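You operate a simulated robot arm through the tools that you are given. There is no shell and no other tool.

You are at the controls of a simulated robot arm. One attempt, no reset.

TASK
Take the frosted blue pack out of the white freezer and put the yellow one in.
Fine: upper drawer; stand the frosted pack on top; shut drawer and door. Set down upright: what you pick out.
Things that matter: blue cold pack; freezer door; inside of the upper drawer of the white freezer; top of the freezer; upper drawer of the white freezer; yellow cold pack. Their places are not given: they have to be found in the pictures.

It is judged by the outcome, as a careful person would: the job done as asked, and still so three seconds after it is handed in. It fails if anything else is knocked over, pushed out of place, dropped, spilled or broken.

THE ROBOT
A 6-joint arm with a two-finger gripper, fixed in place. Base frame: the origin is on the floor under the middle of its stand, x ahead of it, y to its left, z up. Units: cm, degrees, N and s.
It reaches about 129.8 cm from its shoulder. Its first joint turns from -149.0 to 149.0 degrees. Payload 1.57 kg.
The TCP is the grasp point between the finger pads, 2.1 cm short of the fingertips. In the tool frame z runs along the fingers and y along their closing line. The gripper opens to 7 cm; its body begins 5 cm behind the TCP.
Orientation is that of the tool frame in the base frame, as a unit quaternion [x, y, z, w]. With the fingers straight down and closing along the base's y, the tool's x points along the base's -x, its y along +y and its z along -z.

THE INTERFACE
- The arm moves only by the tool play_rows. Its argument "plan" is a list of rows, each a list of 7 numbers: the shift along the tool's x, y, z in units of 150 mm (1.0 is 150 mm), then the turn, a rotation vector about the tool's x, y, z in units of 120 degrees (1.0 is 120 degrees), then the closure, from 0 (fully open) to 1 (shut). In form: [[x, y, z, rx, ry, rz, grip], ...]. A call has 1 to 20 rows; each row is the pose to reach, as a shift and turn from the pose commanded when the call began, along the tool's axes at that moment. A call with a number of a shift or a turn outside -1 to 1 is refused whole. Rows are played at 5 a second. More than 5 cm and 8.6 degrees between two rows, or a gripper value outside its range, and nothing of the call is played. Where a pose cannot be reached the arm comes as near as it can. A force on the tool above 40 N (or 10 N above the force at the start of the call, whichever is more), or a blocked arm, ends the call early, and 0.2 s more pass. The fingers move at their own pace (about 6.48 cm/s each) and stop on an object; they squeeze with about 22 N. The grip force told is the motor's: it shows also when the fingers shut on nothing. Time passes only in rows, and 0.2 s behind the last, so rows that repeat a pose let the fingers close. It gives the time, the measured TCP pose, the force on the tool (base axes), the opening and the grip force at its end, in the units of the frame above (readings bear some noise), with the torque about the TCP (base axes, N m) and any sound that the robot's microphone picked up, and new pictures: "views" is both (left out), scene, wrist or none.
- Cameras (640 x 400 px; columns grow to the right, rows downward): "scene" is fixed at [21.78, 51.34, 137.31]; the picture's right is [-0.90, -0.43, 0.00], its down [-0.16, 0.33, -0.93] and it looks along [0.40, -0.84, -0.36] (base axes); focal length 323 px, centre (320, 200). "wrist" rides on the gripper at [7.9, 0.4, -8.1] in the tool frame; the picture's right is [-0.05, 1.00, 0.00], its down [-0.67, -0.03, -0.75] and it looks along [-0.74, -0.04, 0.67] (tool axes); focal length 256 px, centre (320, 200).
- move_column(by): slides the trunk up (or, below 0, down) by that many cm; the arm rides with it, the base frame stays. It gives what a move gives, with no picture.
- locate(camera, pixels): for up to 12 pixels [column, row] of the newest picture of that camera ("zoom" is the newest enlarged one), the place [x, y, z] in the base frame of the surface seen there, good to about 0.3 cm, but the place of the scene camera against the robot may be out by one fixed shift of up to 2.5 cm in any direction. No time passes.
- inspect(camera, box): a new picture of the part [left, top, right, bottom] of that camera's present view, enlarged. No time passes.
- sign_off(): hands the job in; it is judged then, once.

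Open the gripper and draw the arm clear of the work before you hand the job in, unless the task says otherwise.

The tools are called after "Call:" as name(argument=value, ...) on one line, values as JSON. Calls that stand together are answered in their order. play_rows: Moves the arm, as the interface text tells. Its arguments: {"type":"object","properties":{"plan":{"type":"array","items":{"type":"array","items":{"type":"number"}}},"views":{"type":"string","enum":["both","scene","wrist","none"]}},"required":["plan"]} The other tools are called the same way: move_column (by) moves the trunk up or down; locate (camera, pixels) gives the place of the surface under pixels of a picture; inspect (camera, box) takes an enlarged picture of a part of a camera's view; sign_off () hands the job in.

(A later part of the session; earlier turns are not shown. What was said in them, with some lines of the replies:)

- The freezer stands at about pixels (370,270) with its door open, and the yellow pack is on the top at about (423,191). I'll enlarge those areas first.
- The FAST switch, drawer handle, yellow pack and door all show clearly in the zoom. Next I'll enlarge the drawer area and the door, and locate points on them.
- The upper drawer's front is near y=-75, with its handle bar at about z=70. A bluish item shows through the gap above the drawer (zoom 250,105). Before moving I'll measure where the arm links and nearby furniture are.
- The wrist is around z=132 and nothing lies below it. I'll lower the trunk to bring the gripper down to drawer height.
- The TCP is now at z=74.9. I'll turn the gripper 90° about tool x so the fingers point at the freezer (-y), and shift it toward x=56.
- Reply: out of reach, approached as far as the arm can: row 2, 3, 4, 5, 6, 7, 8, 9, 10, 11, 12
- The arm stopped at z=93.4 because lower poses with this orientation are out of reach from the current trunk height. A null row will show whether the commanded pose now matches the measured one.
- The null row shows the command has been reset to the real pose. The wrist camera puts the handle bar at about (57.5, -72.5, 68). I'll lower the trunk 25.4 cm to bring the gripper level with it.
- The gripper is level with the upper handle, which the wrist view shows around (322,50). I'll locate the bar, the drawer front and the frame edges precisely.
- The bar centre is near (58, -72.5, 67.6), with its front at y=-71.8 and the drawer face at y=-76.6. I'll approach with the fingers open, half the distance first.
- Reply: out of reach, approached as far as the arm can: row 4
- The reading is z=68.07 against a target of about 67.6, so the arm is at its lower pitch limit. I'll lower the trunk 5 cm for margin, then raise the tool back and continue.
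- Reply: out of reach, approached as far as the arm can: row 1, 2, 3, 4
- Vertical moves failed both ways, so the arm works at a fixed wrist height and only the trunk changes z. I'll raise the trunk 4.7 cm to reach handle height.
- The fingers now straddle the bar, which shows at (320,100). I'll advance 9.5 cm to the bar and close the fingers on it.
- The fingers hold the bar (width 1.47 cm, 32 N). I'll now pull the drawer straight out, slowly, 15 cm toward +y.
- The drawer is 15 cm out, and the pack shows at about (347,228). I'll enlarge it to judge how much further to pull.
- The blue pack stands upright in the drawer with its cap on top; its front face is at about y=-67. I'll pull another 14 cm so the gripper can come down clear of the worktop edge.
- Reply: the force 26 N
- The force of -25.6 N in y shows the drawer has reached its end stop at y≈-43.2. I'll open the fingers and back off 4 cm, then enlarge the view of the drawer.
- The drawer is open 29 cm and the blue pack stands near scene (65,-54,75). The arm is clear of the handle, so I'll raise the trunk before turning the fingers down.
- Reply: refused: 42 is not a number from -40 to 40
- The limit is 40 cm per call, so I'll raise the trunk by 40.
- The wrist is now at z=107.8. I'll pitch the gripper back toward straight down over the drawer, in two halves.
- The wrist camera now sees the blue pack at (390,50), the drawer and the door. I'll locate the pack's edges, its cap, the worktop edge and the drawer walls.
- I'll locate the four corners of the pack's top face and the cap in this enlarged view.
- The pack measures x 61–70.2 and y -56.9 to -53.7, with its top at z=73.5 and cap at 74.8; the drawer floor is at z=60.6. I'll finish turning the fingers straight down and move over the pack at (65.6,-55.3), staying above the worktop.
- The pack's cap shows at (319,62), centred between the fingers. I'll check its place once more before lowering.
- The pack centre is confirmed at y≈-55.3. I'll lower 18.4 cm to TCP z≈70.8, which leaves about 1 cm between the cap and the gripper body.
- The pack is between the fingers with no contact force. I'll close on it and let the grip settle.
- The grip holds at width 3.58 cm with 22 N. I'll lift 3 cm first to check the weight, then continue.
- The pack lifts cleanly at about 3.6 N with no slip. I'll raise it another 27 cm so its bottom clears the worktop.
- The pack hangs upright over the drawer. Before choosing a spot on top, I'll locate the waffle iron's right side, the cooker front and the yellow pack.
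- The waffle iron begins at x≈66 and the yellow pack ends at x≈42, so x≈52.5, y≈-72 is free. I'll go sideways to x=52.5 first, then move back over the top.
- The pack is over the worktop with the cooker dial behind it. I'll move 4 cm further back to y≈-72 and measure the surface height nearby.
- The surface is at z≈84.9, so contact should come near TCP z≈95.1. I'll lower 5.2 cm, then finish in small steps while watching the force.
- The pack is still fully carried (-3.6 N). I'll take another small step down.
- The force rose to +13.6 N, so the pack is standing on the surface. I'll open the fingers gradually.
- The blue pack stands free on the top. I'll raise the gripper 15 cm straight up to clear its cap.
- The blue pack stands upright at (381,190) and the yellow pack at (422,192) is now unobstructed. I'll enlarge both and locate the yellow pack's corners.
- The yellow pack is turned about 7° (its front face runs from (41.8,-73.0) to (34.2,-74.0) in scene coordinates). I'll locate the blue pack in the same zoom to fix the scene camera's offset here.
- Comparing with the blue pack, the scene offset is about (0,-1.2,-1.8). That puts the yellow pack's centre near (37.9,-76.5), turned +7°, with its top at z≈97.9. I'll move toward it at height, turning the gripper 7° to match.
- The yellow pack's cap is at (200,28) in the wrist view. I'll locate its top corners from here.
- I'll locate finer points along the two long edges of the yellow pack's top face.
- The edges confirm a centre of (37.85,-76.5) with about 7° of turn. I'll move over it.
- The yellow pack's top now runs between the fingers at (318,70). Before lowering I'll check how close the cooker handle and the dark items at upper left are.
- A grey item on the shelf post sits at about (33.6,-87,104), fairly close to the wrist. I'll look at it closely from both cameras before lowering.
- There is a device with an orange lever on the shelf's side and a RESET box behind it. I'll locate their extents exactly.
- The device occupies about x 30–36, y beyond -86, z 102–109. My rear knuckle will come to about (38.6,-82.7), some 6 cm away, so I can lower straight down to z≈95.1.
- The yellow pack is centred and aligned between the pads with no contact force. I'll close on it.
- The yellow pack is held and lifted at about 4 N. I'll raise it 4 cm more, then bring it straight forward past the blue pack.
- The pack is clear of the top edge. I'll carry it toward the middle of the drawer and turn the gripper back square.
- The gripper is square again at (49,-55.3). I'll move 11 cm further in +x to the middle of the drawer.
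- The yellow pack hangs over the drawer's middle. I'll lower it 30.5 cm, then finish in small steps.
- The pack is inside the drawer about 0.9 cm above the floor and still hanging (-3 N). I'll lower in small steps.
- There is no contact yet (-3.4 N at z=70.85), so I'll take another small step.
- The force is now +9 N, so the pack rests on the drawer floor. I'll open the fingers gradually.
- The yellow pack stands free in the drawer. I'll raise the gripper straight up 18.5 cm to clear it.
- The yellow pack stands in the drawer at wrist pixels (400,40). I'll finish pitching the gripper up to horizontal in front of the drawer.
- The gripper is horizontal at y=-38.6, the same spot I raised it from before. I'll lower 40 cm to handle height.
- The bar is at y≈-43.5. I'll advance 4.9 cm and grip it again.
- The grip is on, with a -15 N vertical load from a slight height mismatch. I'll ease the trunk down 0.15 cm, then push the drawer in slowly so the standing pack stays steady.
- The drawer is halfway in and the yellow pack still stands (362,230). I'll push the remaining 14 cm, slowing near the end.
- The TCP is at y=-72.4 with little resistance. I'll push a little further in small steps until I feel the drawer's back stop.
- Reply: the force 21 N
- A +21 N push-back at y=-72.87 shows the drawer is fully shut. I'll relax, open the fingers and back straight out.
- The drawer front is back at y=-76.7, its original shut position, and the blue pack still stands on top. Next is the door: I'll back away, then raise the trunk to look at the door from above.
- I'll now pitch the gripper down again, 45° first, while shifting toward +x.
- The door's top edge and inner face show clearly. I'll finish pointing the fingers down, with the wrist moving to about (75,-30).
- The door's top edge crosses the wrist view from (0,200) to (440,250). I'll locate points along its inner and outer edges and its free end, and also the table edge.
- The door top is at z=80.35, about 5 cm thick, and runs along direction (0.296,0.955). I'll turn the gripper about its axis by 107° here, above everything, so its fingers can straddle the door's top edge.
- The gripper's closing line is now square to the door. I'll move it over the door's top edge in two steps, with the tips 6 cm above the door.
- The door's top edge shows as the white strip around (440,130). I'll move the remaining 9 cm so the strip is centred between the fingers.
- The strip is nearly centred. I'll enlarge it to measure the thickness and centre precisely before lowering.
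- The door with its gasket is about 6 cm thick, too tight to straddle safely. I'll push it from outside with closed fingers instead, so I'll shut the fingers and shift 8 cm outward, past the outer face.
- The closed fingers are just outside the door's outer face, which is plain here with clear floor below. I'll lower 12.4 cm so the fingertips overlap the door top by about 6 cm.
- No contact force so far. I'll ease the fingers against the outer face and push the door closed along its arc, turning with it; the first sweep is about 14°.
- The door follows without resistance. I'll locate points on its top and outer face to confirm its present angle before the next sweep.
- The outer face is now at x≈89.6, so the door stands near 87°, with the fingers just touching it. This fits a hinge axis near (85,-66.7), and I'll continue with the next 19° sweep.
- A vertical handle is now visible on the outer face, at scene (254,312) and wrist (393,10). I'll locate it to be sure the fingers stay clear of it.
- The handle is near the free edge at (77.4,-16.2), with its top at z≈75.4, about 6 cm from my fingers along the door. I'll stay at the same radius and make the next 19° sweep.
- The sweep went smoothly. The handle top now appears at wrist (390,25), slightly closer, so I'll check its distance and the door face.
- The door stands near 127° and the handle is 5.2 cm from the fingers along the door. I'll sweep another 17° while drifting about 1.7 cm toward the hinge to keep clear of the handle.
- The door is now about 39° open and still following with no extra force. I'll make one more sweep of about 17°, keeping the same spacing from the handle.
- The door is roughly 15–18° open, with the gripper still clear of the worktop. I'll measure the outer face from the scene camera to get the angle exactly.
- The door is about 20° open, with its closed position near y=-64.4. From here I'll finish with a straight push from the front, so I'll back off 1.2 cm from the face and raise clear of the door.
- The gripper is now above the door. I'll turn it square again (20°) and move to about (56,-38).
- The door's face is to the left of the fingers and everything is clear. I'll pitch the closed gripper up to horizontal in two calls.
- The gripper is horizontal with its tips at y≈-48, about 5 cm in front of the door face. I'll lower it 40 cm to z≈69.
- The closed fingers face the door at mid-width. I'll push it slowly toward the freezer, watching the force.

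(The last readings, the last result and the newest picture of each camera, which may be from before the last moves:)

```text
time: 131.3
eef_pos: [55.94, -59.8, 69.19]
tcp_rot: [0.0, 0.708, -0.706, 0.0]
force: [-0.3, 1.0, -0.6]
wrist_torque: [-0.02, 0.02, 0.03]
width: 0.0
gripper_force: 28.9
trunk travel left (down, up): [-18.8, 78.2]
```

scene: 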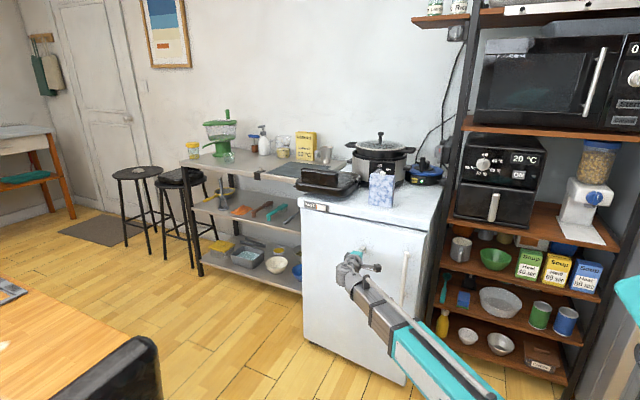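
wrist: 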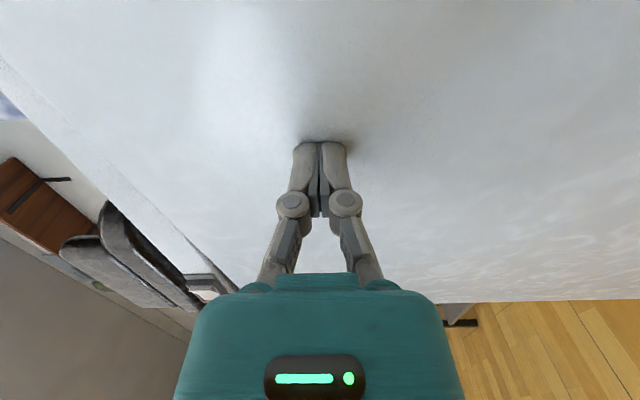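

The door is nearly shut, with the tips against it at (320,145). I'll continue in small steps until there is firm resistance.

Call:
play_rows(plan=[[0, 0, 0.04, 0, 0, 0, 1], [0, 0, 0.08, 0, 0, 0, 1], [0, 0, 0.12, 0, 0, 0, 1], [0, 0, 0.15, 0, 0, 0, 1], [0, 0, 0.18, 0, 0, 0, 1], [0, 0, 0.2, 0, 0, 0, 1], [0, 0, 0.22, 0, 0, 0, 1], [0, 0, 0.24, 0, 0, 0, 1]])

Call:
inspect(camera="scene", box=[290, 170, 450, 290])

```text
time: 133.1
eef_pos: [55.97, -63.41, 69.21]
tcp_rot: [0.001, 0.708, -0.706, -0.001]
force: [-0.4, 0.0, 0.2]
wrist_torque: [-0.03, -0.03, -0.03]
width: 0.0
gripper_force: 28.2
trunk travel left (down, up): [-18.8, 78.2]
```

scene: 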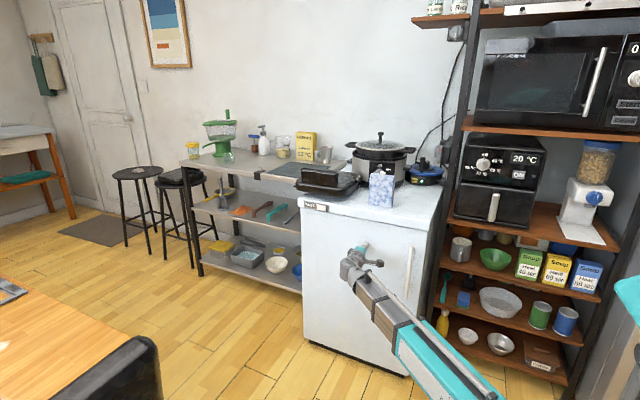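
wrist: 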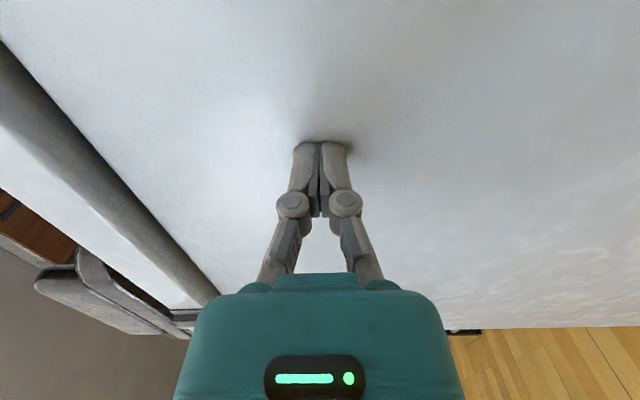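

```text
3.33 times, centred on (370, 230) of scene
```

zoom: 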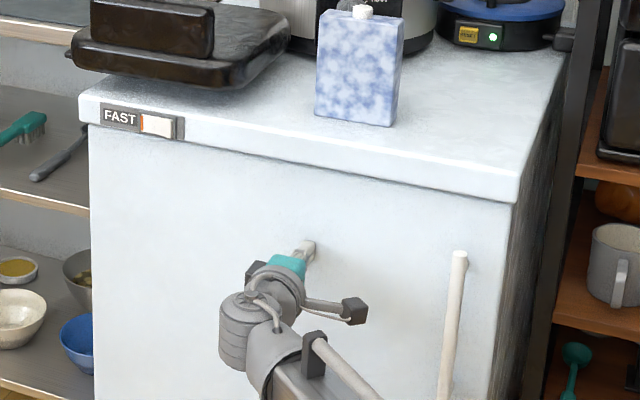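

The door now looks flush but there is no resistance yet at y=-63.4. I'll keep nudging in 0.3 cm steps until it seats.

Call:
play_rows(plan=[[0, 0, 0.02, 0, 0, 0, 1], [0, 0, 0.04, 0, 0, 0, 1], [0, 0, 0.06, 0, 0, 0, 1], [0, 0, 0.08, 0, 0, 0, 1]], views="wrist")

```text
time: 133.7
eef_pos: [55.92, -63.52, 69.25]
tcp_rot: [0.0, 0.709, -0.705, 0.0]
force: [1.3, 9.3, 1.0]
wrist_torque: [-0.12, 0.05, 0.05]
width: 0.59
gripper_force: 28.7
trunk travel left (down, up): [-18.8, 78.2]
stopped in row 2: the force on the tool passed its limit at 46 N (the readings are from after the stop); the commanded pose is now the measured one
```

wrist: 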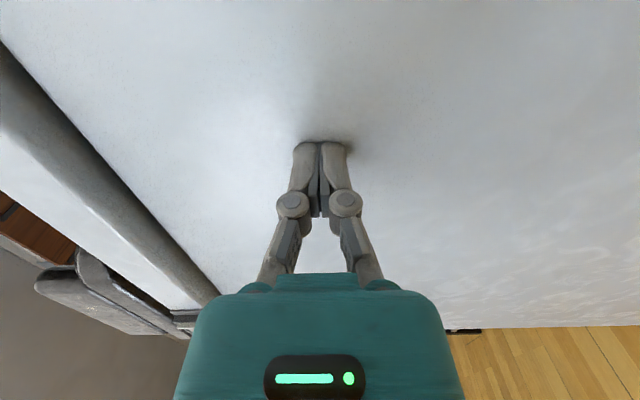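

A firm 46 N stop at y≈-63.5 shows the door is seated. I'll back away straight, then open the gripper.

Call:
play_rows(plan=[[0, 0, -0.04, 0, 0, 0, 1], [0, 0, -0.12, 0, 0, 0, 1], [0, 0, -0.25, 0, 0, 0, 1], [0, 0, -0.4, 0, 0, 0, 0.5], [0, 0, -0.6, 0, 0, 0, 0], [0, 0, -0.8, 0, 0, 0, 0], [0, 0, -1.0, 0, 0, 0, 0]])

Call:
locate(camera="wrist", pixels=[[320, 60], [320, 20], [450, 60], [250, 60], [200, 20], [500, 150], [350, 130]])

Call:
inspect(camera="scene", box=[290, 170, 450, 290])

```text
time: 135.3
eef_pos: [55.92, -48.61, 69.18]
tcp_rot: [0.0, 0.709, -0.705, 0.0]
force: [-0.5, -0.2, -0.4]
wrist_torque: [0.0, 0.01, 0.0]
width: 7.0
gripper_force: 0.0
trunk travel left (down, up): [-18.8, 78.2]
```

scene: 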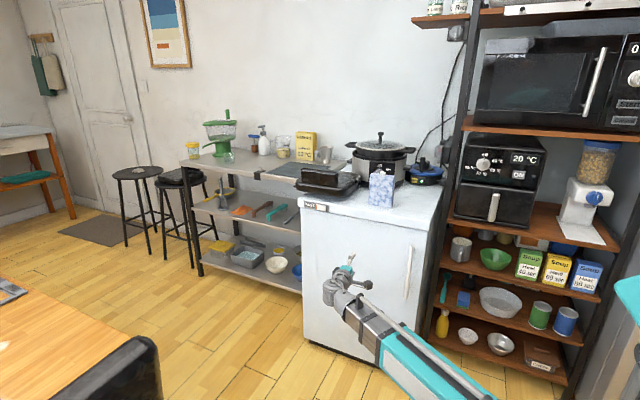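
wrist: 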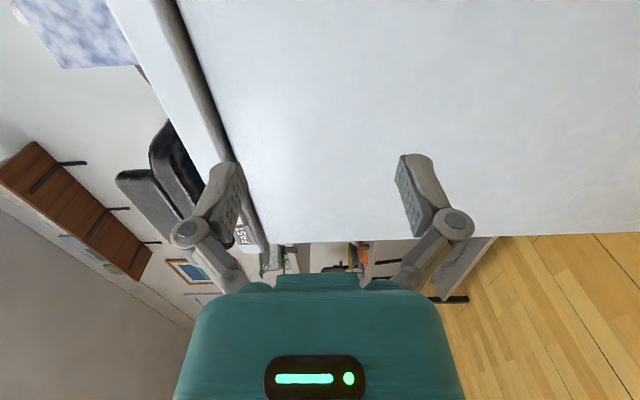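

```text
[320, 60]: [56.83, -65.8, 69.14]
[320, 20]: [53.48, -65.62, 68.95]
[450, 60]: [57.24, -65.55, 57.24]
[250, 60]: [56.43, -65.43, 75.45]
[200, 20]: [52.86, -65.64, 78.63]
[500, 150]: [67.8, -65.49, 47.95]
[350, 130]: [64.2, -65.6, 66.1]
```

```text
3.33 times, centred on (370, 230) of scene
```

zoom: 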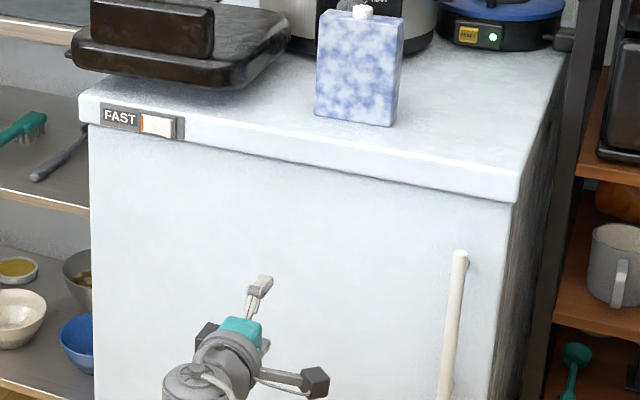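

The face reads y≈-65.6 evenly across x 53–68, so the door is flat. I'll verify both its ends and the blue pack from the scene camera.

Call:
locate(camera="scene", pixels=[[310, 240], [330, 300], [395, 260], [418, 260], [412, 300], [405, 350], [381, 190], [377, 195], [388, 198], [380, 172]])

Call:
play_rows(plan=[[0, 0, -0.2, 0, 0, 0, 0], [0, 0, -0.4, 0, 0, 0, 0], [0, 0, -0.5, 0, 0, 0, 0], [0, 0, -0.5, 0, 0, 0, 0], [0, 0, -0.5, 0, 0, 0, 0]])

```text
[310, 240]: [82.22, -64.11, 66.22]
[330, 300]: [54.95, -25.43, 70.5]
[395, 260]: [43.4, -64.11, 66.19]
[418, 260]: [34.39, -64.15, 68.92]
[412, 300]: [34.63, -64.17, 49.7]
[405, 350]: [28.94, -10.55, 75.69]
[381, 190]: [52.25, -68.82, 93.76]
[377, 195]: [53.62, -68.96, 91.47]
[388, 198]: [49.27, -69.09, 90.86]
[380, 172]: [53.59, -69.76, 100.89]
```

```text
time: 136.5
eef_pos: [55.93, -41.11, 69.21]
tcp_rot: [0.001, 0.708, -0.706, 0.001]
force: [0.5, 0.4, -0.2]
wrist_torque: [0.01, -0.03, 0.0]
width: 7.01
gripper_force: 0.1
trunk travel left (down, up): [-18.8, 78.2]
```

scene: 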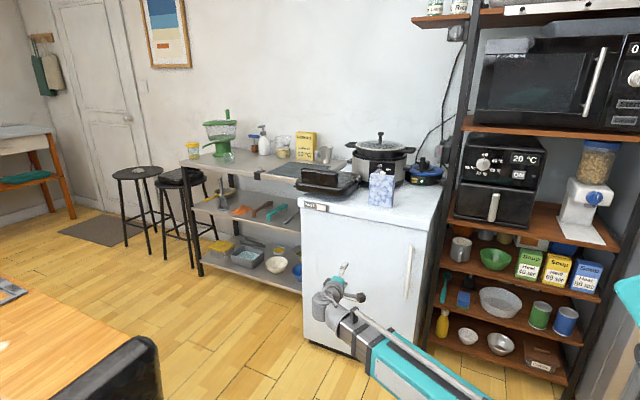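
wrist: 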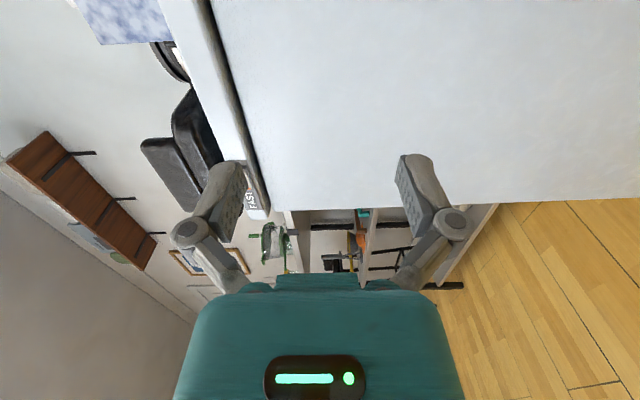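

The door is shut flat, with its face at the same y from hinge to free edge (-64.11 to -64.17 in scene coordinates). The blue pack stands upright on top at (381,188), the yellow pack is in the shut upper drawer, and the open gripper is about 23 cm clear. Handing in.

Call:
sign_off()

```text
The job is handed in.
```

The packs are swapped. The frosted blue pack stands upright on top of the freezer, and the yellow pack is in the upper drawer.

- **Drawer:** It is pushed fully in, back at its starting position. The yellow pack was still upright when the drawer was halfway in; after that I could not see it.
- **Door:** It is pushed home until it stopped firmly, and its face sits flat from hinge to handle edge.
- **Surroundings:** Nothing else looks moved or knocked over in the final pictures. The FAST switch looks the same as at the start.

I left the gripper open and about 23 cm clear of the door.
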